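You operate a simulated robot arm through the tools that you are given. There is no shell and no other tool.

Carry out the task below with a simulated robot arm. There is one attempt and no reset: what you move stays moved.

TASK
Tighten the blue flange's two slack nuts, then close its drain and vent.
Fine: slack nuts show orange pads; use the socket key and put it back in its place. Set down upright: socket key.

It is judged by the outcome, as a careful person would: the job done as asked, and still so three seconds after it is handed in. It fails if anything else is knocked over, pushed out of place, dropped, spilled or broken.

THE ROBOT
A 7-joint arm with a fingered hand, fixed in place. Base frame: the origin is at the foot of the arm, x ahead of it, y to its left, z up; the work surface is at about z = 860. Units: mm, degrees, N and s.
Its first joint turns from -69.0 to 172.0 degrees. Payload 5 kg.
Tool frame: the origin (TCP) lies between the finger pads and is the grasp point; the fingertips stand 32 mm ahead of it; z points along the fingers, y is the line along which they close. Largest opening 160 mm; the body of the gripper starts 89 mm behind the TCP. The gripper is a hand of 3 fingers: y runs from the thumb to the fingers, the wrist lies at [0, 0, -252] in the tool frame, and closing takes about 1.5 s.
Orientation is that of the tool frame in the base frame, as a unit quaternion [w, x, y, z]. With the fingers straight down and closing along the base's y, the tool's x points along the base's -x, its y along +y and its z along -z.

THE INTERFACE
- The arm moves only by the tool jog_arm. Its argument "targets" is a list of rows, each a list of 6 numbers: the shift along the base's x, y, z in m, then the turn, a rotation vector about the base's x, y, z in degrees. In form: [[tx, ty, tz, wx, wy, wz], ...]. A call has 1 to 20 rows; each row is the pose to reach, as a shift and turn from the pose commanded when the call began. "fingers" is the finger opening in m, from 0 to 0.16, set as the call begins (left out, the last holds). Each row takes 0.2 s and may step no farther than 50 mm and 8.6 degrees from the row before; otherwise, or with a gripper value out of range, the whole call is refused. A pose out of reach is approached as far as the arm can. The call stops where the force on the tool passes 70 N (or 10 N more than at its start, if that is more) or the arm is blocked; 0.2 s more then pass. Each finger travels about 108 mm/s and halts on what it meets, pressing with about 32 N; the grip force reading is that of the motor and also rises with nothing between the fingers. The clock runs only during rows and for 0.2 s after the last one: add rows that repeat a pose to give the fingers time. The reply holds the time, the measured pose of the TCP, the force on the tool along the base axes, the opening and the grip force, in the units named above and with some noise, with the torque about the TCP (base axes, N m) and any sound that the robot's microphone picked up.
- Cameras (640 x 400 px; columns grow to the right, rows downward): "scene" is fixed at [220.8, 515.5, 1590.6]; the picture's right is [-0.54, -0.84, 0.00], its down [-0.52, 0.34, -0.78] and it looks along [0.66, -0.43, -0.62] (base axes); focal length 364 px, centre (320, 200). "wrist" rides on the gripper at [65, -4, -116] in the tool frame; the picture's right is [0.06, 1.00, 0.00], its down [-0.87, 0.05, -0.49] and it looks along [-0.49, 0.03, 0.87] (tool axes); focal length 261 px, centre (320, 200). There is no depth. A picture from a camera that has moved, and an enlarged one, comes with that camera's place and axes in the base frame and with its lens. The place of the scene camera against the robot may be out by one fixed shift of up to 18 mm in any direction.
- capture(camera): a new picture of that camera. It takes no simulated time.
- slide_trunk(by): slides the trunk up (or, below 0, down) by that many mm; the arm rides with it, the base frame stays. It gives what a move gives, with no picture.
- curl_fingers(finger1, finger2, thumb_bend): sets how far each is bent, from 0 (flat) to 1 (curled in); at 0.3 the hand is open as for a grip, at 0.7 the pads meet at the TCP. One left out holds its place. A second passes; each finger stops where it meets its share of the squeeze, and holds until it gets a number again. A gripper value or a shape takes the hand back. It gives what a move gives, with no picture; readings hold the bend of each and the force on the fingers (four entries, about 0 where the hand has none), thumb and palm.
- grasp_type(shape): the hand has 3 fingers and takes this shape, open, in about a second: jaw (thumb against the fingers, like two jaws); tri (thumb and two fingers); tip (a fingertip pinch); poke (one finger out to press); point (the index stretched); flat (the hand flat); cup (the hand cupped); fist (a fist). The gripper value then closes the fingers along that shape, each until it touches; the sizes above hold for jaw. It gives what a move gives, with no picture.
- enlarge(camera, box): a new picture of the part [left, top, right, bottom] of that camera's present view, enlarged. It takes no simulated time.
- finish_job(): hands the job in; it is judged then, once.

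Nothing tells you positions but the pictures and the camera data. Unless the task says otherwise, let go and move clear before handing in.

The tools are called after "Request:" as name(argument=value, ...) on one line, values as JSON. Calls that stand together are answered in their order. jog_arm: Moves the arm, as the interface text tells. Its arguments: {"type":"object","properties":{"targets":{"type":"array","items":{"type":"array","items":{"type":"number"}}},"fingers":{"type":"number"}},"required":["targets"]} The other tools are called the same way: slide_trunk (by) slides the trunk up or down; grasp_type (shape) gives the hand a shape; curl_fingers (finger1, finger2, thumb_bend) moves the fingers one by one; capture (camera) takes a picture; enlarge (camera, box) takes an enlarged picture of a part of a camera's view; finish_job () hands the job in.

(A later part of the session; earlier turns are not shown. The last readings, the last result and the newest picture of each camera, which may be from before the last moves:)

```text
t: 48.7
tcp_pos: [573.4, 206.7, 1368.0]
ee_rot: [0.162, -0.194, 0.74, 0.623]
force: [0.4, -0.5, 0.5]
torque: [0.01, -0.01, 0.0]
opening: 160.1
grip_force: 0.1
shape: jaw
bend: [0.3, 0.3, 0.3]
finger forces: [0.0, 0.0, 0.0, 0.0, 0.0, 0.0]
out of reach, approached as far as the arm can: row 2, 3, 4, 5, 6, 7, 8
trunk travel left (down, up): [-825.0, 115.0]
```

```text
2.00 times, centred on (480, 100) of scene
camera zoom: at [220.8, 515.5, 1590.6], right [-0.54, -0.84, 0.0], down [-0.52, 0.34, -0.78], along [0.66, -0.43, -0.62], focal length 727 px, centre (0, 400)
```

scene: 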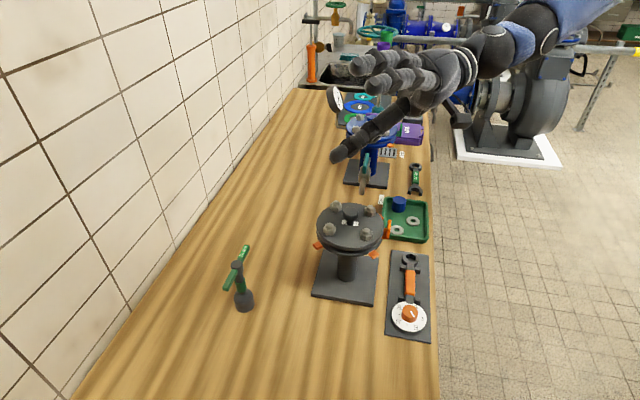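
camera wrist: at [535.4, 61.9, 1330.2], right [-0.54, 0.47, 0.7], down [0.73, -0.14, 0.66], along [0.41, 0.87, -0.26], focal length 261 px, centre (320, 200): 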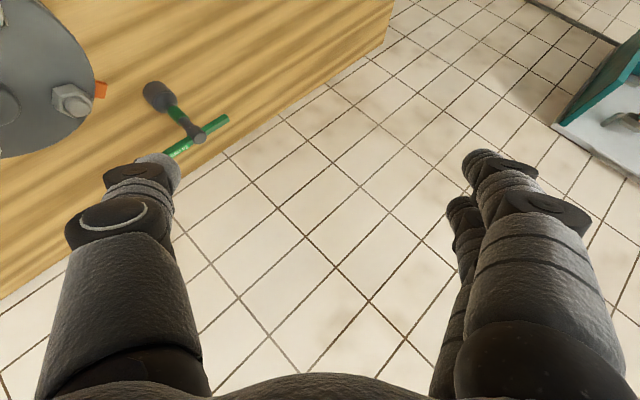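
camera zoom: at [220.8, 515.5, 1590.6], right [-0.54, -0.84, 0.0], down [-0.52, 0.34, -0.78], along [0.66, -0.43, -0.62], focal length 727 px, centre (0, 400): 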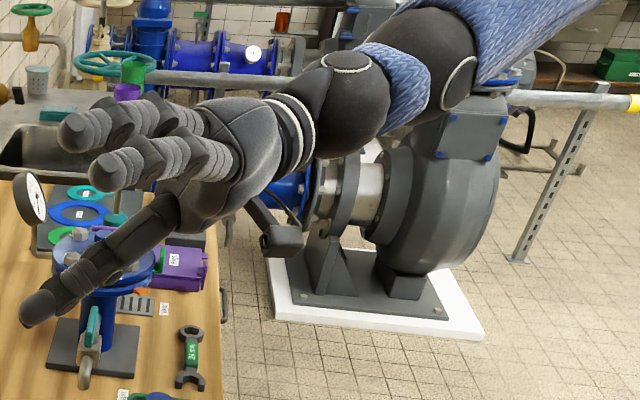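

The limit acts on the wrist position itself. A decisive test is whether azimuths well below -69° are freely reachable, which would mean a flipped shoulder. First I return to tool-down away from the bench, then sweep clockwise at a larger radius.

Request:
jog_arm(targets=[[0, -0.046, -0.01, -7.3, 0, 0], [0, -0.092, -0.02, -14.6, 0, 0], [0, -0.138, -0.03, -21.8, 0, 0], [0, -0.184, -0.04, -29, 0, 0], [0, -0.23, -0.05, -36.3, 0, 0], [0, -0.276, -0.06, -43.6, 0, 0], [0, -0.322, -0.07, -50.9, 0, 0], [0, -0.368, -0.08, -58.2, 0, 0], [0, -0.414, -0.09, -65.4, 0, 0], [0, -0.46, -0.1, -72.7, 0, 0], [0, -0.506, -0.11, -80, 0, 0]])

Request:
jog_arm(targets=[[-0.01, -0.045, 0, 0, 0, -5], [-0.025, -0.09, 0, 0, 0, -10], [-0.045, -0.135, 0, 0, 0, -15], [-0.07, -0.175, 0, 0, 0, -20], [-0.1, -0.215, 0, 0, 0, -25], [-0.13, -0.25, 0, 0, 0, -30], [-0.165, -0.28, 0, 0, 0, -35], [-0.2, -0.31, 0, 0, 0, -40], [-0.24, -0.335, 0, 0, 0, -45], [-0.28, -0.36, 0, 0, 0, -50], [-0.325, -0.38, 0, 0, 0, -55], [-0.37, -0.4, 0, 0, 0, -60], [-0.415, -0.41, 0, 0, 0, -65], [-0.46, -0.42, 0, 0, 0, -70], [-0.505, -0.425, 0, 0, 0, -75], [-0.55, -0.43, 0, 0, 0, -80], [-0.595, -0.43, 0, 0, 0, -85], [-0.64, -0.43, 0, 0, 0, -90], [-0.685, -0.425, 0, 0, 0, -95], [-0.73, -0.42, 0, 0, 0, -100]])

Request:
capture(camera="wrist")

```text
t: 51.1
tcp_pos: [570.9, -304.1, 1257.5]
ee_rot: [-0.002, -0.252, 0.968, 0.002]
force: [-0.5, -0.3, 0.0]
torque: [0.02, 0.02, 0.01]
opening: 159.8
grip_force: 0.0
shape: jaw
bend: [0.3, 0.3, 0.3]
finger forces: [0.1, 0.1, 0.0, 0.0, 0.1, 0.1]
trunk travel left (down, up): [-825.0, 115.0]
```

```text
t: 55.3
tcp_pos: [73.8, -768.2, 1318.7]
ee_rot: [0.002, 0.58, 0.814, 0.003]
force: [0.4, -0.6, 0.5]
torque: [-0.01, -0.04, -0.03]
opening: 160.2
grip_force: 0.1
shape: jaw
bend: [0.3, 0.3, 0.3]
finger forces: [0.0, 0.1, 0.1, 0.0, 0.0, 0.0]
out of reach, approached as far as the arm can: row 16, 17, 18, 19, 20
trunk travel left (down, up): [-825.0, 115.0]
```

```text
taken
camera wrist: at [49.2, -708.5, 1433.2], right [0.92, 0.38, 0.01], down [0.33, -0.81, 0.49], along [0.19, -0.45, -0.87], focal length 261 px, centre (320, 200)
```

wrist: 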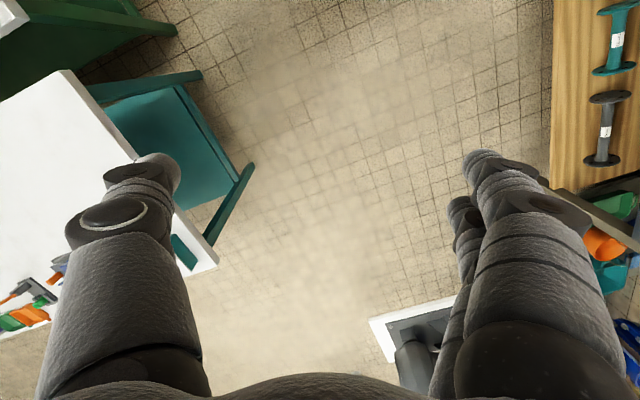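

The azimuth range here is only about -85° to -8°, so joint 1 alone doesn't explain it. I'll come back to the front, drop the trunk a long way while keeping the hand at height, and see whether the left limit changes with the arm more upright.

Request:
jog_arm(targets=[[0.045, 0.0, 0, 0, 0, 5], [0.09, 0.01, 0, 0, 0, 10], [0.135, 0.025, 0, 0, 0, 15], [0.18, 0.04, 0, 0, 0, 20], [0.22, 0.065, 0, 0, 0, 25], [0.26, 0.09, 0, 0, 0, 30], [0.3, 0.12, 0, 0, 0, 35], [0.335, 0.155, 0, 0, 0, 40], [0.37, 0.19, 0, 0, 0, 45], [0.4, 0.23, 0, 0, 0, 50], [0.43, 0.27, 0, 0, 0, 55], [0.45, 0.315, 0, 0, 0, 60], [0.47, 0.36, 0, 0, 0, 65], [0.48, 0.405, 0, 0, 0, 70], [0.485, 0.45, 0, 0, 0, 73]])

Request:
slide_trunk(by=-250)

Request:
jog_arm(targets=[[0, 0, 0.045, 0, 0, 0], [0, 0, 0.09, 0, 0, 0], [0, 0, 0.135, 0, 0, 0], [0, 0, 0.18, 0, 0, 0], [0, 0, 0.225, 0, 0, 0], [0, 0, 0.27, 0, 0, 0]])

```text
t: 58.5
tcp_pos: [559.7, -314.2, 1322.7]
ee_rot: [-0.001, -0.019, 1.0, 0.002]
force: [-0.5, 1.0, 0.3]
torque: [-0.07, 0.03, 0.02]
opening: 160.2
grip_force: 0.0
shape: jaw
bend: [0.3, 0.3, 0.3]
finger forces: [0.0, 0.0, 0.0, 0.0, 0.0, 0.0]
trunk travel left (down, up): [-825.0, 115.0]
```

```text
t: 61.1
tcp_pos: [557.9, -318.7, 1071.9]
ee_rot: [-0.001, -0.019, 1.0, 0.002]
force: [-0.4, -0.4, 0.4]
torque: [0.0, -0.01, 0.03]
opening: 160.2
grip_force: 0.1
shape: jaw
bend: [0.3, 0.3, 0.3]
finger forces: [0.1, 0.0, 0.0, 0.1, 0.0, 0.0]
trunk travel left (down, up): [-575.0, 365.0]
```

```text
t: 62.5
tcp_pos: [559.0, -317.8, 1342.6]
ee_rot: [0.0, -0.019, 1.0, 0.002]
force: [-0.6, -0.8, -0.2]
torque: [0.01, 0.02, 0.01]
opening: 159.8
grip_force: 0.0
shape: jaw
bend: [0.3, 0.3, 0.3]
finger forces: [0.0, 0.1, 0.1, 0.0, 0.1, 0.0]
trunk travel left (down, up): [-575.0, 365.0]
```

The arm can go that high easily. Now I'll sweep left from here at z = 1342.

Request:
jog_arm(targets=[[0, 0.045, 0, 0, 0, 3], [0, 0.09, 0, 0, 0, 6], [0, 0.135, 0, 0, 0, 9], [0, 0.18, 0, 0, 0, 12], [0, 0.225, 0, 0, 0, 15], [0, 0.27, 0, 0, 0, 18], [0, 0.315, 0, 0, 0, 21], [0, 0.36, 0, 0, 0, 24]])

Request:
capture(camera="scene")

```text
t: 64.3
tcp_pos: [513.3, -88.5, 1299.1]
ee_rot: [0.008, -0.222, 0.975, 0.02]
force: [-0.7, -0.7, 1.3]
torque: [-0.02, 0.01, 0.02]
opening: 160.0
grip_force: 0.0
shape: jaw
bend: [0.3, 0.3, 0.3]
finger forces: [0.0, 0.0, 0.0, 0.1, 0.1, 0.0]
out of reach, approached as far as the arm can: row 3, 4, 5, 6, 7, 8
trunk travel left (down, up): [-575.0, 365.0]
```

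```text
taken
```

scene: 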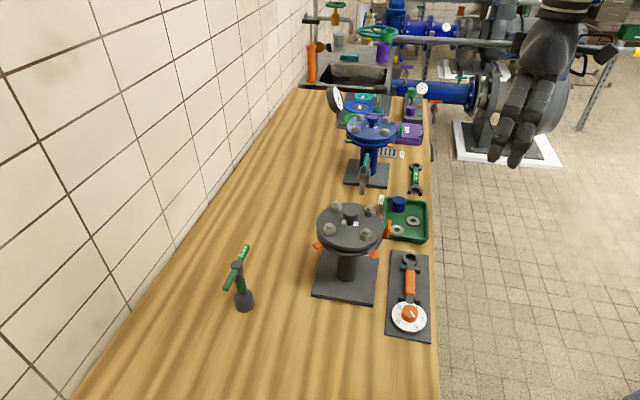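

The limit gets tighter as the arm goes higher. So I'll do the opposite: trunk fully up and hand low in front of the bench, where the stated 280–980 mm reach applies.

Request:
jog_arm(targets=[[0, -0.045, 0, 0, 0, -4], [0, -0.09, 0, 0, 0, -8], [0, -0.135, 0, 0, 0, -12], [0, -0.18, 0, 0, 0, -16], [0, -0.225, 0, 0, 0, -20]])

Request:
slide_trunk(by=365)

Request:
jog_arm(targets=[[0, 0, -0.045, 0, 0, 0], [0, 0, -0.09, 0, 0, 0], [0, 0, -0.135, 0, 0, 0], [0, 0, -0.18, 0, 0, 0], [0, 0, -0.225, 0, 0, 0], [0, 0, -0.27, 0, 0, 0], [0, 0, -0.315, 0, 0, 0], [0, 0, -0.36, 0, 0, 0], [0, 0, -0.405, 0, 0, 0], [0, 0, -0.45, 0, 0, 0], [0, 0, -0.495, 0, 0, 0], [0, 0, -0.54, 0, 0, 0], [0, 0, -0.585, 0, 0, 0], [0, 0, -0.63, 0, 0, 0], [0, 0, -0.675, 0, 0, 0]])

```text
t: 65.5
tcp_pos: [511.1, -315.1, 1299.9]
ee_rot: [0.0, -0.053, 0.999, 0.003]
force: [-0.4, -0.1, 0.7]
torque: [-0.01, -0.03, 0.02]
opening: 160.0
grip_force: 0.0
shape: jaw
bend: [0.3, 0.3, 0.3]
finger forces: [0.1, 0.0, 0.1, 0.1, 0.1, 0.1]
trunk travel left (down, up): [-575.0, 365.0]
```

```text
t: 69.0
tcp_pos: [512.8, -314.3, 1665.5]
ee_rot: [-0.002, -0.054, 0.999, 0.003]
force: [0.7, -0.1, 0.2]
torque: [-0.02, -0.01, 0.03]
opening: 160.1
grip_force: 0.2
shape: jaw
bend: [0.3, 0.3, 0.3]
finger forces: [0.0, 0.1, 0.0, 0.0, 0.0, 0.0]
trunk travel left (down, up): [-940.0, 0.0]
```

```text
t: 72.2
tcp_pos: [514.6, -313.5, 991.6]
ee_rot: [0.0, -0.055, 0.998, 0.002]
force: [0.8, 0.2, -0.3]
torque: [-0.04, 0.03, -0.03]
opening: 160.2
grip_force: 0.0
shape: jaw
bend: [0.3, 0.3, 0.3]
finger forces: [0.0, 0.1, 0.1, 0.0, 0.1, 0.0]
trunk travel left (down, up): [-940.0, 0.0]
```

Everything was reachable with the trunk up and the hand low. Now I'll sweep left from here at z = 990, still in front of the bench edge.

Request:
jog_arm(targets=[[-0.005, 0.045, 0, 0, 0, 3], [-0.01, 0.09, 0, 0, 0, 6], [-0.02, 0.135, 0, 0, 0, 9], [-0.03, 0.18, 0, 0, 0, 12], [-0.04, 0.225, 0, 0, 0, 15], [-0.05, 0.27, 0, 0, 0, 18], [-0.06, 0.315, 0, 0, 0, 21], [-0.07, 0.355, 0, 0, 0, 24]])

Request:
capture(camera="scene")

```text
t: 74.0
tcp_pos: [465.5, -157.1, 1147.0]
ee_rot: [-0.001, -0.26, 0.966, 0.009]
force: [0.8, 0.3, 0.6]
torque: [-0.03, -0.03, -0.01]
opening: 160.0
grip_force: 0.0
shape: jaw
bend: [0.3, 0.3, 0.3]
finger forces: [0.0, 0.0, 0.0, 0.0, 0.0, 0.0]
out of reach, approached as far as the arm can: row 1, 2, 3, 4, 5, 6, 7, 8
trunk travel left (down, up): [-940.0, 0.0]
```

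```text
taken
```

scene: 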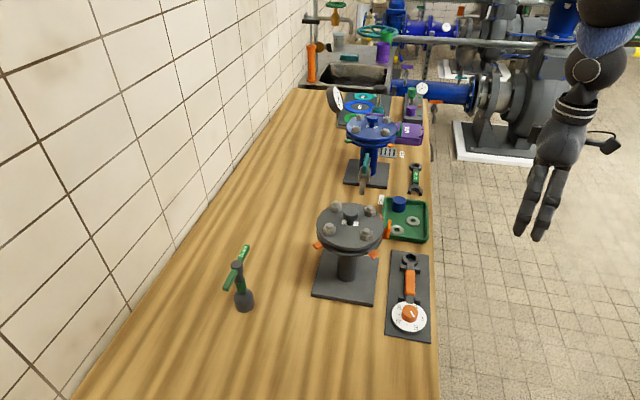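

Still limited, so I need to see the arm itself. I'll turn the hand around (yaw of about 180°) in free space so the wrist camera can look back at the robot.

Request:
jog_arm(targets=[[0.02, -0.03, 0.01, 0, 0, 8], [0.04, -0.06, 0.02, 0, 0, 16], [0.06, -0.09, 0.03, 0, 0, 24], [0.08, -0.12, 0.04, 0, 0, 32], [0.1, -0.15, 0.05, 0, 0, 40], [0.12, -0.17, 0.05, 0, 0, 48], [0.13, -0.18, 0.05, 0, 0, 56], [0.13, -0.18, 0.05, 0, 0, 64], [0.13, -0.18, 0.05, 0, 0, 72], [0.13, -0.18, 0.05, 0, 0, 80], [0.13, -0.18, 0.05, 0, 0, 88], [0.13, -0.18, 0.05, 0, 0, 96], [0.13, -0.18, 0.05, 0, 0, 104], [0.13, -0.18, 0.05, 0, 0, 112], [0.13, -0.18, 0.05, 0, 0, 120], [0.13, -0.18, 0.05, 0, 0, 128]])

Request:
capture(camera="wrist")

```text
t: 77.4
tcp_pos: [601.5, -338.1, 1201.0]
ee_rot: [0.003, 0.982, -0.189, 0.0]
force: [-0.3, 0.7, -0.9]
torque: [0.02, -0.01, -0.03]
opening: 160.0
grip_force: 0.1
shape: jaw
bend: [0.3, 0.3, 0.3]
finger forces: [0.0, 0.1, 0.1, 0.0, 0.0, 0.0]
trunk travel left (down, up): [-940.0, 0.0]
```

```text
taken
camera wrist: at [663.7, -357.0, 1316.0], right [-0.31, -0.95, 0.01], down [-0.83, 0.27, 0.49], along [-0.47, 0.15, -0.87], focal length 261 px, centre (320, 200)
```

wrist: 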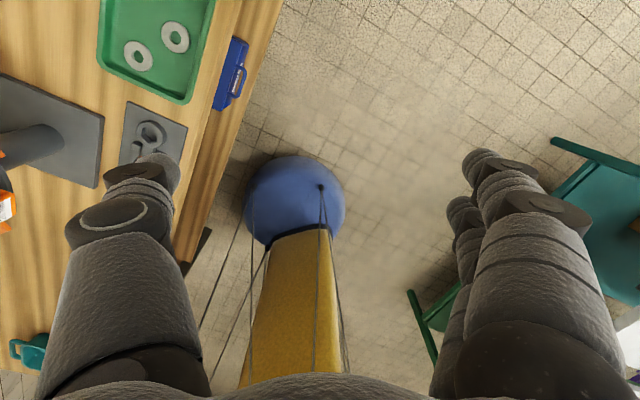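

I can now see the robot: a blue foot with a yellow column at the base axis. I'll tilt the hand inward so the camera looks up the column at the shoulder and arm.

Request:
jog_arm(targets=[[0.02, -0.01, 0, 2.4, 7.6, 0], [0.04, -0.02, 0, 4.8, 15.2, 0], [0.06, -0.03, 0, 7.2, 22.8, 0], [0.06, -0.03, 0, 9.6, 30.4, 0], [0.06, -0.03, 0, 12, 38, 0], [0.06, -0.03, 0, 14.4, 45.6, 0]])

Request:
capture(camera="wrist")

```text
t: 78.8
tcp_pos: [637.2, -370.3, 1212.5]
ee_rot: [-0.047, 0.899, -0.173, -0.401]
force: [0.3, 0.1, 0.3]
torque: [-0.01, -0.03, -0.05]
opening: 160.2
grip_force: 0.2
shape: jaw
bend: [0.3, 0.3, 0.3]
finger forces: [0.1, 0.1, 0.0, 0.0, 0.0, 0.0]
out of reach, approached as far as the arm can: row 6
trunk travel left (down, up): [-940.0, 0.0]
```

```text
taken
camera wrist: at [761.3, -410.8, 1241.8], right [-0.31, -0.95, 0.01], down [-0.21, 0.08, 0.97], along [-0.93, 0.3, -0.23], focal length 261 px, centre (320, 200)
```

wrist: 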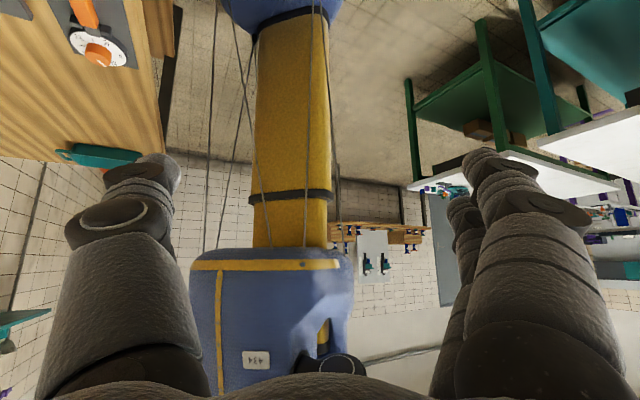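

The camera (upside-down view) shows the blue trunk carriage on the yellow column, with a black shoulder joint on its front. I'll enlarge that part.

Request:
enlarge(camera="wrist", box=[180, 220, 440, 400])

```text
2.22 times, centred on (310, 310) of wrist
camera zoom: at [761.3, -410.8, 1241.8], right [-0.31, -0.95, 0.01], down [-0.21, 0.08, 0.97], along [-0.93, 0.3, -0.23], focal length 579 px, centre (342, -44)
```

zoom: 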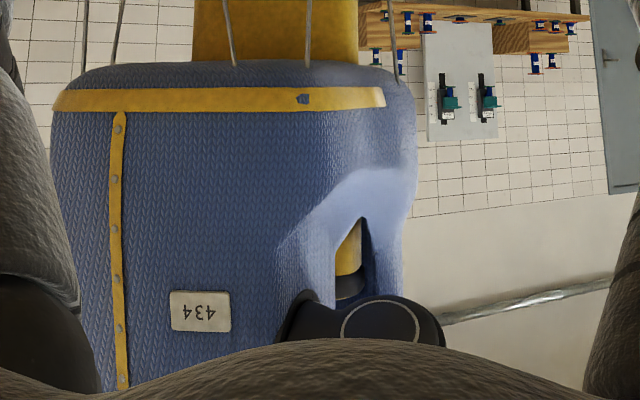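

The arm is mounted at the trunk's right front, near (30, -190), like a humanoid's right arm. I'll move outward to the right so the camera sees the whole arm from the shoulder up.

Request:
jog_arm(targets=[[0.0, -0.045, -0.01, 0, 0, -3], [0, -0.09, -0.02, 0, 0, -6], [0, -0.135, -0.03, 0, 0, -9], [0, -0.18, -0.04, 0, 0, -12], [0, -0.22, -0.05, 0, 0, -16], [0, -0.26, -0.06, 0, 0, -20]])

Request:
capture(camera="wrist")

```text
t: 80.2
tcp_pos: [638.5, -631.9, 1149.1]
ee_rot: [-0.113, 0.854, -0.324, -0.39]
force: [0.3, -0.8, -0.2]
torque: [0.03, 0.03, 0.0]
opening: 160.0
grip_force: 0.1
shape: jaw
bend: [0.3, 0.3, 0.3]
finger forces: [0.0, 0.0, 0.0, 0.1, 0.0, 0.1]
trunk travel left (down, up): [-940.0, 0.0]
```

```text
taken
camera wrist: at [741.8, -710.7, 1178.7], right [-0.61, -0.79, 0.01], down [-0.17, 0.14, 0.98], along [-0.77, 0.59, -0.22], focal length 261 px, centre (320, 200)
```

wrist: 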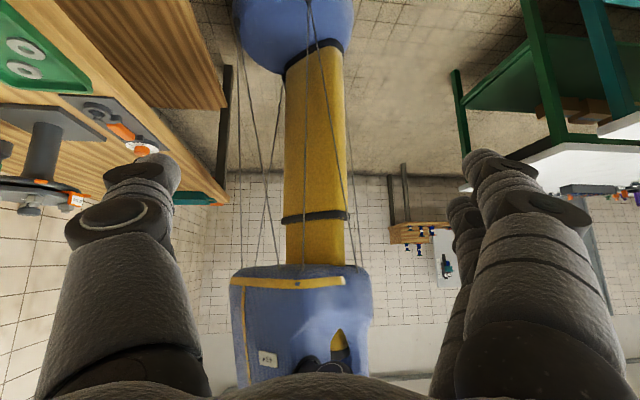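

I'll tilt further so the view includes the shoulder and upper arm.

Request:
jog_arm(targets=[[0, 0, -0.02, 5, 6.4, 0], [0, 0, -0.04, 10, 12.8, 0], [0, 0, -0.06, 15, 19.2, 0], [0, 0, -0.08, 20, 25.6, 0]])

Request:
capture(camera="wrist")

```text
t: 81.2
tcp_pos: [586.4, -589.6, 1246.3]
ee_rot: [-0.182, 0.717, -0.276, -0.614]
force: [-1.2, -0.6, -0.2]
torque: [0.03, 0.04, -0.04]
opening: 160.2
grip_force: 0.1
shape: jaw
bend: [0.3, 0.3, 0.3]
finger forces: [0.0, 0.1, 0.0, 0.1, 0.0, 0.1]
out of reach, approached as far as the arm can: row 1, 2, 3, 4
trunk travel left (down, up): [-940.0, 0.0]
```

```text
taken
camera wrist: at [685.7, -668.2, 1203.3], right [-0.61, -0.79, 0.02], down [0.27, -0.19, 0.94], along [-0.74, 0.58, 0.33], focal length 261 px, centre (320, 200)
```

wrist: 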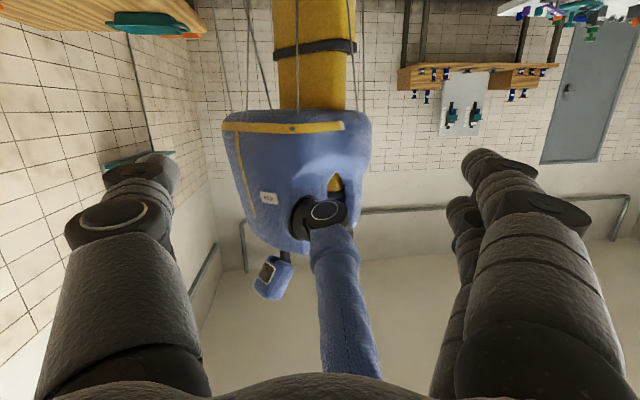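

Now I can see it: trunk with a head, shoulder pod near (100, -230, 1490) and the upper arm sleeve rising from it. I'll enlarge to understand the shoulder joints.

Request:
enlarge(camera="wrist", box=[210, 90, 440, 390])

```text
1.33 times, centred on (325, 240) of wrist
camera zoom: at [685.7, -668.2, 1203.3], right [-0.61, -0.79, 0.02], down [0.27, -0.19, 0.94], along [-0.74, 0.58, 0.33], focal length 348 px, centre (313, 147)
```

zoom: 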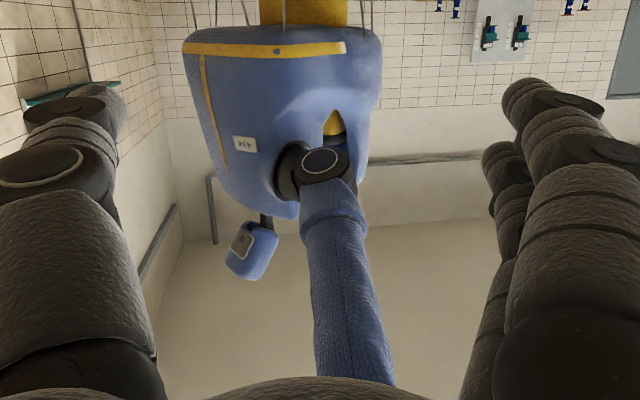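

The arm is built like a humanoid's right arm, and my starting hand roll (thumb on the right) is twisted by 180° from natural. I'll return to tool-down keeping the present turned-around roll and test the leftward sweep with that.

Request:
jog_arm(targets=[[0.0, 0.02, 0, -4.9, -6.3, 0], [0.0, 0.04, 0, -9.8, -12.6, 0], [0, 0.06, 0, -14.6, -19, 0], [0, 0.08, 0, -19.5, -25.3, 0], [0, 0.1, 0, -24.4, -31.6, 0], [0, 0.13, 0, -29.3, -37.9, 0], [0, 0.16, 0, -34.2, -44.2, 0], [0, 0.19, 0, -39, -50.6, 0], [0, 0.22, 0, -43.9, -56.9, 0], [0, 0.25, 0, -48.8, -63.2, 0]])

Request:
jog_arm(targets=[[0.0, 0.04, 0, 0, 0, 5], [0.0, 0.08, 0, 0, 0, 10], [0, 0.12, 0, 0, 0, 15], [0, 0.16, 0, 0, 0, 20], [0, 0.2, 0, 0, 0, 25], [0, 0.24, 0, 0, 0, 30], [0, 0.28, 0, 0, 0, 35], [0, 0.32, 0, 0, 0, 40]])

```text
t: 83.4
tcp_pos: [891.8, -532.8, 1424.0]
ee_rot: [-0.041, 0.921, -0.347, -0.171]
force: [-0.3, -0.2, -0.4]
torque: [0.01, 0.07, 0.01]
opening: 160.2
grip_force: 0.0
shape: jaw
bend: [0.3, 0.3, 0.3]
finger forces: [0.0, 0.1, 0.1, 0.0, 0.0, 0.0]
out of reach, approached as far as the arm can: row 3, 4, 5, 6, 7, 8, 9, 10
trunk travel left (down, up): [-940.0, 0.0]
```

```text
t: 85.2
tcp_pos: [801.9, -402.3, 1500.8]
ee_rot: [-0.105, 0.967, -0.063, -0.225]
force: [-0.1, 0.1, -0.4]
torque: [0.01, 0.02, -0.03]
opening: 160.1
grip_force: 0.0
shape: jaw
bend: [0.3, 0.3, 0.3]
finger forces: [0.1, 0.0, 0.1, 0.0, 0.0, 0.0]
out of reach, approached as far as the arm can: row 1, 2, 3, 4, 5, 6, 7, 8
trunk travel left (down, up): [-940.0, 0.0]
```

That return path drifted outward and up against limits. I'll go explicitly to a comfortable mid pose, tool-down with the turned-around roll.

Request:
jog_arm(targets=[[-0.022, 0.003, -0.036, -1.7, -3.7, 1.0], [-0.043, 0.006, -0.071, -3.5, -7.4, 2.1], [-0.065, 0.009, -0.107, -5.2, -11.1, 3.1], [-0.087, 0.012, -0.143, -6.9, -14.8, 4.2], [-0.109, 0.015, -0.179, -8.6, -18.5, 5.2], [-0.13, 0.018, -0.214, -10.4, -22.2, 6.3], [-0.152, 0.02, -0.25, -12.1, -25.9, 7.3]])

```text
t: 86.8
tcp_pos: [901.1, -549.8, 1465.0]
ee_rot: [-0.085, 0.99, 0.0, -0.113]
force: [0.0, 0.2, 0.2]
torque: [-0.05, 0.01, -0.03]
opening: 159.9
grip_force: 0.0
shape: jaw
bend: [0.3, 0.3, 0.3]
finger forces: [0.0, 0.1, 0.1, 0.0, 0.0, 0.0]
out of reach, approached as far as the arm can: row 1, 2, 3, 4, 5, 6, 7
trunk travel left (down, up): [-940.0, 0.0]
```

The arm is now almost fully stretched, close to a straight-arm singularity. I'll ease it back in with small moves that also go sideways and down.

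Request:
jog_arm(targets=[[-0.01, -0.02, -0.03, 0, 0, 0], [-0.03, -0.03, -0.06, 0, 0, 0], [-0.05, -0.03, -0.09, 0, 0, 0], [-0.07, -0.03, -0.12, 0, 0, 0]])

```text
t: 87.8
tcp_pos: [874.6, -621.2, 1387.7]
ee_rot: [-0.098, 0.987, -0.001, -0.128]
force: [0.3, -0.5, -0.6]
torque: [0.03, 0.04, -0.03]
opening: 160.0
grip_force: 0.1
shape: jaw
bend: [0.3, 0.3, 0.3]
finger forces: [0.1, 0.1, 0.1, 0.1, 0.1, 0.1]
out of reach, approached as far as the arm can: row 1, 2, 3, 4
trunk travel left (down, up): [-940.0, 0.0]
```

The roll of about 180° seems past a wrist limit, while 140–158° worked before. I'll turn back to yaw 140° while coming inward.

Request:
jog_arm(targets=[[-0.0, 0.0, 0, -2.65, -1.7, -6.6], [0, 0.0, 0, -5.3, -3.4, -13.2], [-0.03, 0.02, -0.02, -8, -5.1, -19.8], [-0.06, 0.045, -0.04, -10.6, -6.8, -26.3], [-0.09, 0.07, -0.06, -13.2, -8.5, -33], [-0.12, 0.095, -0.08, -15.9, -10.2, -39.5], [-0.15, 0.12, -0.1, -15.9, -10.2, -39.5], [-0.18, 0.145, -0.12, -15.9, -10.2, -39.5], [-0.22, 0.17, -0.14, -15.9, -10.2, -39.5]])

```text
refused: row 9 steps farther than a row can; nothing moved
```

Row 9 stepped slightly too far. I'll shorten it and resend.

Request:
jog_arm(targets=[[-0.0, 0.0, 0, -2.65, -1.7, -6.6], [0, 0.0, 0, -5.3, -3.4, -13.2], [-0.03, 0.02, -0.02, -8, -5.1, -19.8], [-0.06, 0.045, -0.04, -10.6, -6.8, -26.3], [-0.09, 0.07, -0.06, -13.2, -8.5, -33], [-0.12, 0.095, -0.08, -15.9, -10.2, -39.5], [-0.15, 0.12, -0.1, -15.9, -10.2, -39.5], [-0.18, 0.145, -0.12, -15.9, -10.2, -39.5], [-0.21, 0.17, -0.14, -15.9, -10.2, -39.5]])

```text
t: 89.8
tcp_pos: [913.5, -694.2, 1471.0]
ee_rot: [-0.012, 0.94, -0.34, -0.038]
force: [-0.2, 0.5, -0.8]
torque: [-0.02, 0.0, -0.02]
opening: 160.2
grip_force: 0.0
shape: jaw
bend: [0.3, 0.3, 0.3]
finger forces: [0.0, 0.0, 0.1, 0.0, 0.1, 0.0]
out of reach, approached as far as the arm can: row 1, 2, 3, 4, 5, 6, 7, 8, 9
trunk travel left (down, up): [-940.0, 0.0]
```

The arm is stuck at full extension. I'll move straight down, tangential to the reach sphere, so the elbow has to flex.

Request:
jog_arm(targets=[[0, 0, -0.03, 0, 0, 0], [0, 0, -0.07, 0, 0, 0], [0, 0, -0.11, 0, 0, 0], [0, 0, -0.15, 0, 0, 0], [0, 0, -0.19, 0, 0, 0]])

```text
t: 91.0
tcp_pos: [880.3, -738.4, 1415.7]
ee_rot: [-0.022, 0.939, -0.338, -0.054]
force: [0.4, 0.1, -1.1]
torque: [0.04, 0.0, -0.02]
opening: 159.8
grip_force: 0.0
shape: jaw
bend: [0.3, 0.3, 0.3]
finger forces: [0.1, 0.1, 0.0, 0.1, 0.0, 0.1]
out of reach, approached as far as the arm can: row 1, 2, 3, 4, 5
trunk travel left (down, up): [-940.0, 0.0]
```

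It slides along the limit but won't go down, so the elbow may now be flexing the other way (elbow-down, which I want). I'll try moving up and inward instead.

Request:
jog_arm(targets=[[-0.01, 0.005, 0.03, 0, 0, 0], [-0.02, 0.01, 0.07, 0, 0, 0], [-0.035, 0.02, 0.11, 0, 0, 0], [-0.055, 0.03, 0.15, 0, 0, 0], [-0.08, 0.05, 0.18, 0, 0, 0], [-0.11, 0.07, 0.2, 0, 0, 0]])

```text
t: 92.4
tcp_pos: [803.0, -692.4, 1648.7]
ee_rot: [-0.016, 0.939, -0.339, -0.049]
force: [-1.1, -0.5, -0.4]
torque: [-0.02, -0.02, -0.02]
opening: 160.0
grip_force: 0.1
shape: jaw
bend: [0.3, 0.3, 0.3]
finger forces: [0.1, 0.1, 0.0, 0.0, 0.0, 0.1]
out of reach, approached as far as the arm can: row 1, 2, 3, 4, 5, 6
trunk travel left (down, up): [-940.0, 0.0]
```

The tool-down orientation is what binds here. I'll relax it by swinging the hand outward (pointing along the arm) while lowering the TCP, which lets the elbow bend naturally.

Request:
jog_arm(targets=[[0, 0.005, -0.024, -4.6, -6.6, 0], [0, 0.01, -0.048, -9.1, -13.1, 0], [0, 0.015, -0.072, -13.7, -19.7, 0], [0, 0.02, -0.097, -18.2, -26.2, 0], [0, 0.025, -0.121, -22.8, -32.8, 0], [0, 0.03, -0.145, -27.4, -39.4, 0], [0, 0.035, -0.17, -31.9, -45.9, 0], [0, 0.04, -0.194, -36.5, -52.5, 0], [0, 0.045, -0.218, -41, -59, 0], [0, 0.05, -0.243, -45.6, -65.6, 0]])

Request:
capture(camera="wrist")

```text
t: 94.6
tcp_pos: [930.0, -749.5, 1656.2]
ee_rot: [0.055, 0.924, -0.359, 0.118]
force: [-0.1, -0.3, 0.4]
torque: [0.01, 0.05, 0.01]
opening: 159.8
grip_force: 0.1
shape: jaw
bend: [0.3, 0.3, 0.3]
finger forces: [0.1, 0.0, 0.0, 0.0, 0.1, 0.0]
out of reach, approached as far as the arm can: row 1, 2, 3, 4, 5, 6, 7, 8, 9, 10
trunk travel left (down, up): [-940.0, 0.0]
```

```text
taken
camera wrist: at [958.7, -767.3, 1784.1], right [-0.63, -0.78, 0.03], down [-0.75, 0.62, 0.25], along [-0.22, 0.13, -0.97], focal length 261 px, centre (320, 200)
```

wrist: 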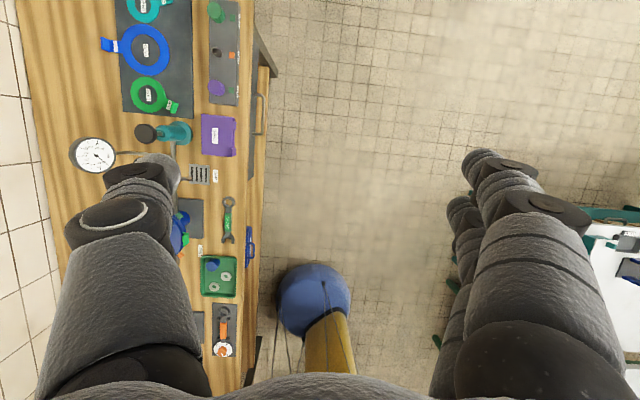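

I'll find which small motions are free from here: first hold still, then test single directions.

Request:
jog_arm(targets=[[0, 0, 0, 0, 0, 0], [0, 0, 0, 0, 0, 0]])

Request:
jog_arm(targets=[[0, 0, -0.03, 0, 0, 0]])

Request:
jog_arm(targets=[[-0.02, 0.015, 0.0, 0, 0, 0]])

Request:
jog_arm(targets=[[0, 0, 0, 0, 0, 8]])

Request:
jog_arm(targets=[[0, 0, 0, 0, 0, -8]])

```text
t: 95.2
tcp_pos: [928.2, -749.4, 1656.7]
ee_rot: [0.055, 0.925, -0.358, 0.118]
force: [0.5, -0.3, 0.3]
torque: [0.01, 0.03, 0.0]
opening: 160.0
grip_force: 0.0
shape: jaw
bend: [0.3, 0.3, 0.3]
finger forces: [0.0, 0.0, 0.0, 0.1, 0.0, 0.0]
trunk travel left (down, up): [-940.0, 0.0]
```

```text
t: 95.6
tcp_pos: [929.5, -749.9, 1656.4]
ee_rot: [0.056, 0.924, -0.358, 0.118]
force: [-0.4, 0.6, 0.1]
torque: [0.01, 0.02, 0.0]
opening: 160.1
grip_force: 0.1
shape: jaw
bend: [0.3, 0.3, 0.3]
finger forces: [0.0, 0.0, 0.0, 0.0, 0.0, 0.0]
out of reach, approached as far as the arm can: row 1
trunk travel left (down, up): [-940.0, 0.0]
```

```text
t: 96.0
tcp_pos: [924.6, -748.4, 1663.7]
ee_rot: [0.056, 0.924, -0.359, 0.117]
force: [-0.8, 0.7, -0.3]
torque: [-0.03, 0.01, 0.0]
opening: 160.1
grip_force: 0.1
shape: jaw
bend: [0.3, 0.3, 0.3]
finger forces: [0.1, 0.0, 0.1, 0.0, 0.0, 0.0]
out of reach, approached as far as the arm can: row 1
trunk travel left (down, up): [-940.0, 0.0]
```

```text
t: 96.4
tcp_pos: [926.9, -750.0, 1663.9]
ee_rot: [0.046, 0.947, -0.293, 0.121]
force: [-1.0, -1.2, -0.8]
torque: [0.02, 0.02, 0.05]
opening: 160.1
grip_force: 0.0
shape: jaw
bend: [0.3, 0.3, 0.3]
finger forces: [0.0, 0.0, 0.1, 0.0, 0.1, 0.1]
trunk travel left (down, up): [-940.0, 0.0]
```

```text
t: 96.8
tcp_pos: [926.4, -748.2, 1662.3]
ee_rot: [0.056, 0.925, -0.358, 0.116]
force: [0.3, 0.8, -0.1]
torque: [0.02, -0.03, 0.04]
opening: 159.7
grip_force: 0.1
shape: jaw
bend: [0.3, 0.3, 0.3]
finger forces: [0.0, 0.0, 0.0, 0.0, 0.1, 0.1]
trunk travel left (down, up): [-940.0, 0.0]
```

Yaw is free but downward motion is not. I'll test upward, both lateral directions and tilting to identify the free directions.

Request:
jog_arm(targets=[[0, 0, 0.03, 0, 0, 0], [-0.02, 0.015, 0.06, 0, 0, 0]])

Request:
jog_arm(targets=[[0, 0, 0, 4, 6, 0]])

Request:
jog_arm(targets=[[0.015, 0.025, 0, 0, 0, 0], [0.03, 0.05, 0, 0, 0, 0]])

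Request:
jog_arm(targets=[[-0.03, 0.02, 0, 0, 0, 0], [-0.06, 0.04, 0, 0, 0, 0]])

```text
t: 97.4
tcp_pos: [897.8, -741.4, 1724.9]
ee_rot: [0.054, 0.925, -0.358, 0.118]
force: [-0.2, 0.5, -0.4]
torque: [-0.01, -0.07, -0.01]
opening: 160.1
grip_force: 0.1
shape: jaw
bend: [0.3, 0.3, 0.3]
finger forces: [0.0, 0.0, 0.1, 0.1, 0.0, 0.0]
out of reach, approached as far as the arm can: row 1, 2
trunk travel left (down, up): [-940.0, 0.0]
```

```text
t: 97.8
tcp_pos: [895.4, -747.6, 1715.7]
ee_rot: [0.041, 0.931, -0.359, 0.057]
force: [0.0, -0.3, 0.2]
torque: [0.04, 0.03, 0.0]
opening: 160.2
grip_force: 0.2
shape: jaw
bend: [0.3, 0.3, 0.3]
finger forces: [0.0, 0.0, 0.0, 0.0, 0.1, 0.1]
out of reach, approached as far as the arm can: row 1
trunk travel left (down, up): [-940.0, 0.0]
```

```text
t: 98.4
tcp_pos: [890.8, -729.7, 1702.3]
ee_rot: [0.041, 0.931, -0.358, 0.057]
force: [0.1, 1.3, 0.9]
torque: [0.01, 0.03, -0.01]
opening: 160.0
grip_force: 0.0
shape: jaw
bend: [0.3, 0.3, 0.3]
finger forces: [0.0, 0.0, 0.0, 0.0, 0.1, 0.1]
out of reach, approached as far as the arm can: row 1, 2
trunk travel left (down, up): [-940.0, 0.0]
```

```text
t: 99.0
tcp_pos: [872.8, -716.4, 1709.5]
ee_rot: [0.04, 0.931, -0.359, 0.054]
force: [-0.5, 0.1, -0.2]
torque: [-0.02, 0.02, -0.01]
opening: 160.2
grip_force: 0.1
shape: jaw
bend: [0.3, 0.3, 0.3]
finger forces: [0.1, 0.1, 0.1, 0.0, 0.0, 0.0]
out of reach, approached as far as the arm can: row 1, 2
trunk travel left (down, up): [-940.0, 0.0]
```

There is slow inward progress. I'll keep commanding inward and up over many rows so the elbow works out of the singular pose.

Request:
jog_arm(targets=[[-0.03, 0.02, 0.01, 0, 0, 0], [-0.06, 0.04, 0.02, 0, 0, 0], [-0.09, 0.06, 0.03, 0, 0, 0], [-0.12, 0.08, 0.03, 0, 0, 0], [-0.15, 0.1, 0.03, 0, 0, 0], [-0.18, 0.12, 0.03, 0, 0, 0], [-0.21, 0.14, 0.03, 0, 0, 0], [-0.24, 0.16, 0.03, 0, 0, 0], [-0.27, 0.18, 0.02, 0, 0, 0], [-0.3, 0.2, 0.0, 0, 0, 0]])

```text
t: 101.2
tcp_pos: [634.3, -574.9, 1851.1]
ee_rot: [-0.052, 0.933, -0.357, -0.004]
force: [-0.1, 0.7, 0.5]
torque: [-0.06, 0.0, 0.06]
opening: 159.9
grip_force: 0.1
shape: jaw
bend: [0.3, 0.3, 0.3]
finger forces: [0.1, 0.0, 0.1, 0.1, 0.0, 0.0]
out of reach, approached as far as the arm can: row 1, 2, 3, 4, 5, 6, 7, 8, 9, 10
trunk travel left (down, up): [-940.0, 0.0]
```

It is loosening: the arm is raised and no longer straight. Now I'll tilt the hand outward and lower it again in moderate steps.

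Request:
jog_arm(targets=[[0, 0, -0.03, -4.6, -6.6, 0], [0, 0, -0.06, -9.1, -13.1, 0], [0, 0, -0.09, -13.7, -19.7, 0], [0, 0, -0.12, -18.2, -26.2, 0], [0, 0, -0.15, -22.8, -32.8, 0]])

```text
t: 102.4
tcp_pos: [701.0, -594.0, 1913.3]
ee_rot: [-0.068, 0.936, -0.336, 0.08]
force: [1.4, 0.4, 0.5]
torque: [-0.02, 0.15, 0.01]
opening: 160.0
grip_force: 0.1
shape: jaw
bend: [0.3, 0.3, 0.3]
finger forces: [0.1, 0.0, 0.1, 0.0, 0.1, 0.0]
out of reach, approached as far as the arm can: row 1, 2, 3, 4, 5
trunk travel left (down, up): [-940.0, 0.0]
```

The hand can't open outward in this roll. I'll try to get back to the last good pose (near (600, -340, 1200), yaw about 150°) by moving inward first and then down, keeping the hand near tool-down.

Request:
jog_arm(targets=[[-0.02, 0.03, -0.02, 0, 0, 0], [-0.04, 0.06, -0.04, 1, 2, 0], [-0.06, 0.09, -0.06, 2, 4, 2], [-0.08, 0.12, -0.09, 3, 6, 4], [-0.1, 0.15, -0.12, 3, 8, 6], [-0.1, 0.18, -0.16, 3, 8, 8], [-0.1, 0.2, -0.2, 3, 8, 10], [-0.1, 0.22, -0.24, 3, 8, 10], [-0.1, 0.22, -0.28, 3, 8, 10], [-0.1, 0.22, -0.32, 3, 8, 10]])

```text
t: 104.6
tcp_pos: [638.9, -413.6, 1850.3]
ee_rot: [-0.077, 0.963, -0.256, -0.034]
force: [0.9, 0.2, -0.2]
torque: [-0.01, -0.02, 0.0]
opening: 159.9
grip_force: 0.0
shape: jaw
bend: [0.3, 0.3, 0.3]
finger forces: [0.0, 0.1, 0.1, 0.0, 0.1, 0.1]
out of reach, approached as far as the arm can: row 1, 2, 3, 4, 5, 6, 7, 8, 9, 10
trunk travel left (down, up): [-940.0, 0.0]
```

With the arm raised the tool-down hand is what binds. I'll test tilting the hand about the wrist (not about the TCP) in different directions, one small step each, to see which way is free.

Request:
jog_arm(targets=[[0.041, -0.024, 0.002, -4, -6.9, 0]])

Request:
jog_arm(targets=[[0.024, 0.041, 0.002, 6.9, -4, 0]])

Request:
jog_arm(targets=[[-0.024, -0.041, 0.002, -6.9, 4, 0]])

Request:
jog_arm(targets=[[-0.041, 0.024, 0.002, 4, 6.9, 0]])

```text
t: 105.0
tcp_pos: [677.7, -465.0, 1877.8]
ee_rot: [-0.09, 0.964, -0.25, 0.013]
force: [0.8, -1.4, -0.3]
torque: [0.05, 0.05, 0.0]
opening: 159.9
grip_force: 0.1
shape: jaw
bend: [0.3, 0.3, 0.3]
finger forces: [0.0, 0.1, 0.0, 0.0, 0.1, 0.0]
out of reach, approached as far as the arm can: row 1
trunk travel left (down, up): [-940.0, 0.0]
```

```text
t: 105.4
tcp_pos: [709.3, -426.4, 1901.9]
ee_rot: [-0.156, 0.956, -0.245, 0.027]
force: [-0.5, -0.1, 0.4]
torque: [-0.1, 0.08, 0.01]
opening: 160.0
grip_force: 0.1
shape: jaw
bend: [0.3, 0.3, 0.3]
finger forces: [0.0, 0.0, 0.0, 0.1, 0.1, 0.0]
out of reach, approached as far as the arm can: row 1
trunk travel left (down, up): [-940.0, 0.0]
```

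```text
t: 105.8
tcp_pos: [675.0, -472.5, 1903.7]
ee_rot: [-0.097, 0.963, -0.25, 0.016]
force: [-0.9, -0.9, 0.3]
torque: [0.02, -0.03, 0.02]
opening: 160.0
grip_force: 0.1
shape: jaw
bend: [0.3, 0.3, 0.3]
finger forces: [0.1, 0.0, 0.0, 0.0, 0.1, 0.0]
out of reach, approached as far as the arm can: row 1
trunk travel left (down, up): [-940.0, 0.0]
```

```text
t: 106.2
tcp_pos: [635.2, -448.0, 1903.9]
ee_rot: [-0.11, 0.959, -0.255, -0.052]
force: [-0.5, -0.7, -0.1]
torque: [0.0, -0.08, -0.03]
opening: 160.0
grip_force: 0.0
shape: jaw
bend: [0.3, 0.3, 0.3]
finger forces: [0.0, 0.0, 0.1, 0.0, 0.0, 0.0]
trunk travel left (down, up): [-940.0, 0.0]
```

Tilting inward is free, so I'll retrace my path: tilt the hand back toward the robot as in the earlier looking-back pose while descending.

Request:
jog_arm(targets=[[-0.01, -0.005, 0.0, 3.2, 7.3, -0.3], [-0.02, -0.01, -0.0, 6.5, 14.6, -0.6], [-0.03, -0.015, -0.01, 9.7, 21.9, -1], [-0.04, -0.02, -0.03, 12.9, 29.2, -1.3], [-0.05, -0.03, -0.06, 16.2, 36.4, -1.6], [-0.05, -0.04, -0.1, 19.4, 43.7, -1.9], [-0.05, -0.05, -0.14, 22.6, 51, -2.3], [-0.05, -0.06, -0.18, 25.9, 58.3, -2.6], [-0.05, -0.07, -0.22, 29.1, 65.6, -2.9]])

Request:
jog_arm(targets=[[0, -0.005, -0.045, 0, 0, 0], [0, -0.01, -0.09, 0, 0, 0], [0, -0.015, -0.135, 0, 0, 0], [0, -0.02, -0.18, 0, 0, 0], [0, -0.03, -0.225, 0, 0, 0], [0, -0.04, -0.27, 0, 0, 0], [0, -0.05, -0.315, 0, 0, 0], [0, -0.06, -0.36, 0, 0, 0], [0, -0.07, -0.4, 0, 0, 0]])

```text
t: 108.2
tcp_pos: [559.7, -458.4, 1675.1]
ee_rot: [-0.193, 0.806, -0.295, -0.475]
force: [0.1, 0.7, -0.4]
torque: [0.08, 0.07, 0.04]
opening: 160.0
grip_force: 0.0
shape: jaw
bend: [0.3, 0.3, 0.3]
finger forces: [0.0, 0.0, 0.1, 0.0, 0.0, 0.0]
out of reach, approached as far as the arm can: row 2, 3, 4, 5, 6, 7, 8, 9
trunk travel left (down, up): [-940.0, 0.0]
```

```text
t: 110.2
tcp_pos: [556.9, -524.7, 1279.8]
ee_rot: [-0.193, 0.808, -0.295, -0.472]
force: [0.6, 0.3, -0.3]
torque: [0.0, 0.01, 0.02]
opening: 159.8
grip_force: 0.0
shape: jaw
bend: [0.3, 0.3, 0.3]
finger forces: [0.0, 0.0, 0.0, 0.0, 0.0, 0.0]
trunk travel left (down, up): [-940.0, 0.0]
```

That worked and the arm is moving freely again. I'll look at the arm's posture from here.

Request:
capture(camera="wrist")

Request:
capture(camera="scene")

```text
taken
camera wrist: at [660.0, -608.9, 1277.5], right [-0.63, -0.77, -0.09], down [-0.05, -0.08, 1.0], along [-0.77, 0.64, 0.01], focal length 261 px, centre (320, 200)
```

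wrist: 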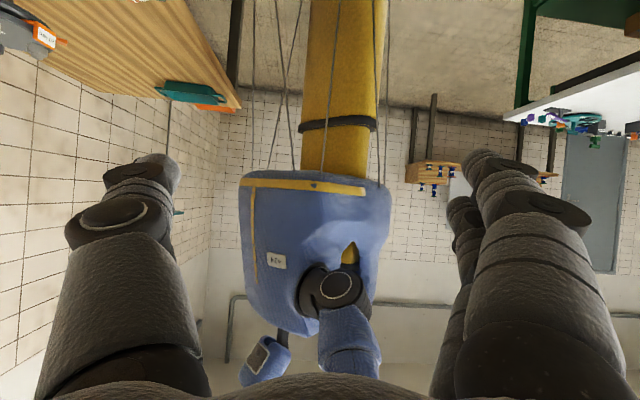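

```text
taken
```

scene: 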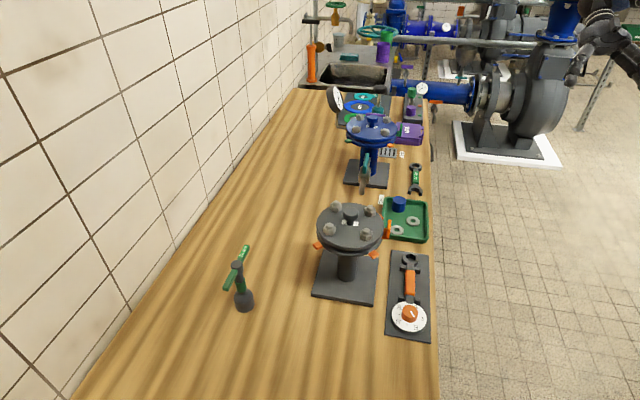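

The shoulder pod is confirmed near (110, -232, 1490), with a lateral first axis like a human shoulder. I'll retrace step by step to the last good tool-down pose.

Request:
jog_arm(targets=[[0.016, -0.021, -0.026, -2.6, -1.4, 0.3], [0.032, -0.043, -0.052, -5.3, -2.8, 0.6], [0.049, -0.064, -0.079, -7.9, -4.2, 0.8], [0.065, -0.086, -0.105, -10.6, -5.6, 1.1], [0.081, -0.107, -0.131, -13.2, -7, 1.4]])

Request:
jog_arm(targets=[[0.0, 0.045, 0.01, 0, 0, 3], [0, 0.09, 0.02, 0, 0, 6], [0, 0.135, 0.03, 0, 0, 9], [0, 0.18, 0.04, 0, 0, 12], [0, 0.22, 0.05, 0, 0, 16], [0, 0.26, 0.06, 0, 0, 20]])

Request:
jog_arm(targets=[[-0.01, 0.01, 0, -2.4, -7.6, 0], [-0.02, 0.02, 0, -4.8, -15.2, 0], [-0.03, 0.03, 0, -7.2, -22.8, 0], [-0.035, 0.03, 0, -9.6, -30.4, 0], [-0.035, 0.03, 0, -12, -38, 0], [-0.035, 0.03, -0.01, -14.2, -45, 0]])

```text
t: 111.4
tcp_pos: [637.8, -632.4, 1149.6]
ee_rot: [-0.111, 0.855, -0.325, -0.388]
force: [0.8, 0.1, -0.5]
torque: [-0.02, 0.02, -0.02]
opening: 159.8
grip_force: 0.1
shape: jaw
bend: [0.3, 0.3, 0.3]
finger forces: [0.0, 0.0, 0.0, 0.0, 0.0, 0.0]
trunk travel left (down, up): [-940.0, 0.0]
```

```text
t: 112.8
tcp_pos: [635.7, -370.6, 1211.1]
ee_rot: [-0.042, 0.899, -0.173, -0.4]
force: [0.2, -0.9, -0.3]
torque: [-0.05, 0.03, 0.02]
opening: 159.9
grip_force: 0.0
shape: jaw
bend: [0.3, 0.3, 0.3]
finger forces: [0.1, 0.1, 0.0, 0.1, 0.0, 0.0]
out of reach, approached as far as the arm can: row 1
trunk travel left (down, up): [-940.0, 0.0]
```

```text
t: 114.2
tcp_pos: [601.9, -340.9, 1199.9]
ee_rot: [0.004, 0.982, -0.19, -0.002]
force: [0.0, -0.2, 0.4]
torque: [-0.01, 0.02, 0.01]
opening: 159.9
grip_force: 0.1
shape: jaw
bend: [0.3, 0.3, 0.3]
finger forces: [0.1, 0.1, 0.0, 0.0, 0.1, 0.0]
trunk travel left (down, up): [-940.0, 0.0]
```

I'm back at the good tool-down pose with yaw 158°. Now I'll test the leftward sweep in this roll.

Request:
jog_arm(targets=[[0, 0.045, 0, 0, 0, 0], [0, 0.09, 0, 0, 0, 0], [0, 0.135, 0, 0, 0, 0], [0, 0.18, 0, 0, 0, 0], [0, 0.225, 0, 0, 0, 0], [0, 0.27, 0, 0, 0, 0], [0, 0.315, 0, 0, 0, 0], [0, 0.36, 0, 0, 0, 0]])

```text
t: 116.0
tcp_pos: [587.2, -119.5, 1237.6]
ee_rot: [0.003, 0.982, -0.19, -0.003]
force: [-0.1, -0.7, 0.2]
torque: [0.03, 0.02, -0.03]
opening: 160.2
grip_force: 0.1
shape: jaw
bend: [0.3, 0.3, 0.3]
finger forces: [0.0, 0.1, 0.0, 0.1, 0.0, 0.1]
out of reach, approached as far as the arm can: row 5, 6, 7, 8
trunk travel left (down, up): [-940.0, 0.0]
```

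The same limit applies, so it is the elbow-up posture itself that blocks the left side. An elbow-down posture should reach left, so I'll return to the original roll and then swing the hand from down through forward to up, which forces the elbow down.

Request:
jog_arm(targets=[[0, -0.03, 0, 0, 0, -8.5], [0, -0.06, 0, 0, 0, -17], [0, -0.09, 0, 0, 0, -25.5], [0, -0.12, 0, 0, 0, -34], [0, -0.15, 0, 0, 0, -42.5], [0, -0.18, 0, 0, 0, -51], [0, -0.2, 0, 0, 0, -59.5], [0, -0.22, 0, 0, 0, -68], [0, -0.22, 0, 0, 0, -76.5], [0, -0.22, 0, 0, 0, -85], [0, -0.22, 0, 0, 0, -93.5], [0, -0.22, 0, 0, 0, -102], [0, -0.22, 0, 0, 0, -110.5], [0, -0.22, 0, 0, 0, -119], [0, -0.22, 0, 0, 0, -127.5], [0, -0.22, 0, 0, 0, -136], [0, -0.22, 0, 0, 0, -144.5], [0, -0.22, 0, 0, 0, -153], [0, -0.22, 0, 0, 0, -161.5], [0, -0.22, 0, 0, 0, -170]])

```text
t: 120.2
tcp_pos: [587.0, -338.3, 1236.7]
ee_rot: [0.003, 0.106, 0.994, 0.006]
force: [-0.5, 0.2, 0.2]
torque: [0.0, 0.01, 0.0]
opening: 159.9
grip_force: 0.0
shape: jaw
bend: [0.3, 0.3, 0.3]
finger forces: [0.0, 0.0, 0.0, 0.0, 0.1, 0.1]
trunk travel left (down, up): [-940.0, 0.0]
```

Roll restored (yaw -12°). Now I'll swing the hand up about the wrist, from pointing down to pointing forward.

Request:
jog_arm(targets=[[0.0456, -0.0097, 0.0031, -1.56, -7.34, 0], [0.0903, -0.0192, 0.0122, -3.12, -14.67, 0], [0.1336, -0.0284, 0.0272, -4.68, -22.0, 0], [0.1745, -0.0372, 0.0478, -6.24, -29.34, 0], [0.2125, -0.0452, 0.0738, -7.8, -36.68, 0], [0.2468, -0.0525, 0.1046, -9.36, -44.0, 0], [0.2769, -0.0589, 0.1397, -10.92, -51.35, 0], [0.3022, -0.0643, 0.1785, -12.48, -58.68, 0], [0.3224, -0.0686, 0.2204, -14.04, -66.0, 0], [0.3371, -0.0718, 0.2646, -15.6, -73.35, 0], [0.346, -0.0737, 0.3104, -17.16, -80.7, 0], [0.349, -0.0743, 0.357, -18.72, -88.0, 0]])

```text
t: 122.8
tcp_pos: [935.4, -413.0, 1594.6]
ee_rot: [0.706, 0.068, 0.702, -0.07]
force: [0.4, 0.3, -0.3]
torque: [-0.01, 0.03, 0.01]
opening: 159.6
grip_force: 0.2
shape: jaw
bend: [0.3, 0.3, 0.3]
finger forces: [0.0, 0.1, 0.0, 0.1, 0.0, 0.0]
trunk travel left (down, up): [-940.0, 0.0]
```

All reachable. I'll continue tilting the hand upward to push the elbow down.

Request:
jog_arm(targets=[[-0.003, 0.0006, 0.0466, -1.56, -7.34, 0], [-0.0119, 0.0025, 0.0924, -3.12, -14.67, 0], [-0.0266, 0.0057, 0.1366, -4.68, -22.0, 0], [-0.0468, 0.01, 0.1785, -6.24, -29.34, 0], [-0.0721, 0.0154, 0.2173, -7.8, -36.68, 0], [-0.1022, 0.0218, 0.2524, -9.36, -44.0, 0], [-0.1365, 0.0291, 0.2832, -10.92, -51.35, 0], [-0.1745, 0.0372, 0.3092, -12.48, -58.68, 0]])

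Request:
capture(camera="wrist")

Request:
capture(camera="scene")

```text
t: 124.6
tcp_pos: [760.9, -383.7, 1909.6]
ee_rot: [0.961, 0.019, 0.257, -0.101]
force: [0.0, -0.3, 0.6]
torque: [-0.03, 0.0, 0.03]
opening: 159.9
grip_force: 0.1
shape: jaw
bend: [0.3, 0.3, 0.3]
finger forces: [0.0, 0.1, 0.1, 0.1, 0.0, 0.0]
out of reach, approached as far as the arm can: row 8
trunk travel left (down, up): [-940.0, 0.0]
```

```text
taken
camera wrist: at [759.3, -389.7, 1776.9], right [0.26, 0.97, -0.05], down [-0.97, 0.26, 0.01], along [0.02, 0.04, 1.0], focal length 261 px, centre (320, 200)
```

wrist: 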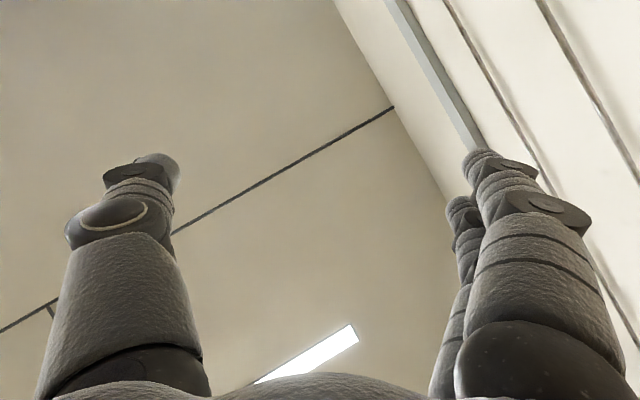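

```text
taken
```

scene: 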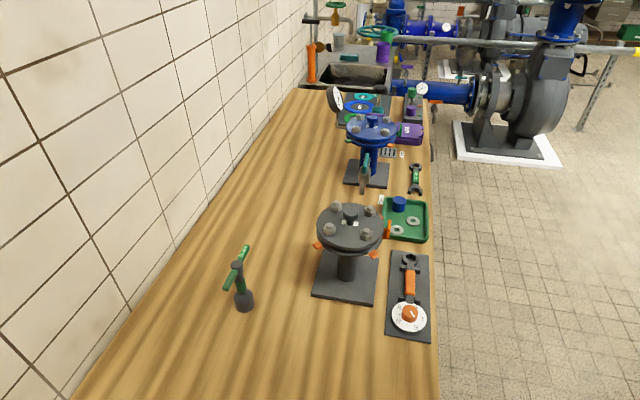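

The hand points up now, so the elbow must be lower. I'll test the leftward sweep here, high above everything.

Request:
jog_arm(targets=[[0, 0.045, 0, 0, 0, 0], [0, 0.09, 0, 0, 0, 0], [0, 0.135, 0, 0, 0, 0], [0, 0.18, 0, 0, 0, 0], [0, 0.225, 0, 0, 0, 0], [0, 0.27, 0, 0, 0, 0], [0, 0.315, 0, 0, 0, 0], [0, 0.36, 0, 0, 0, 0], [0, 0.405, 0, 0, 0, 0], [0, 0.45, 0, 0, 0, 0]])

```text
t: 126.8
tcp_pos: [785.7, -81.4, 2007.9]
ee_rot: [0.959, -0.032, 0.269, -0.086]
force: [0.0, 1.1, -0.3]
torque: [0.03, -0.04, -0.01]
opening: 160.1
grip_force: 0.1
shape: jaw
bend: [0.3, 0.3, 0.3]
finger forces: [0.1, 0.0, 0.1, 0.1, 0.0, 0.0]
out of reach, approached as far as the arm can: row 1, 2, 3, 4, 5, 6, 7, 8, 9, 10
trunk travel left (down, up): [-940.0, 0.0]
```

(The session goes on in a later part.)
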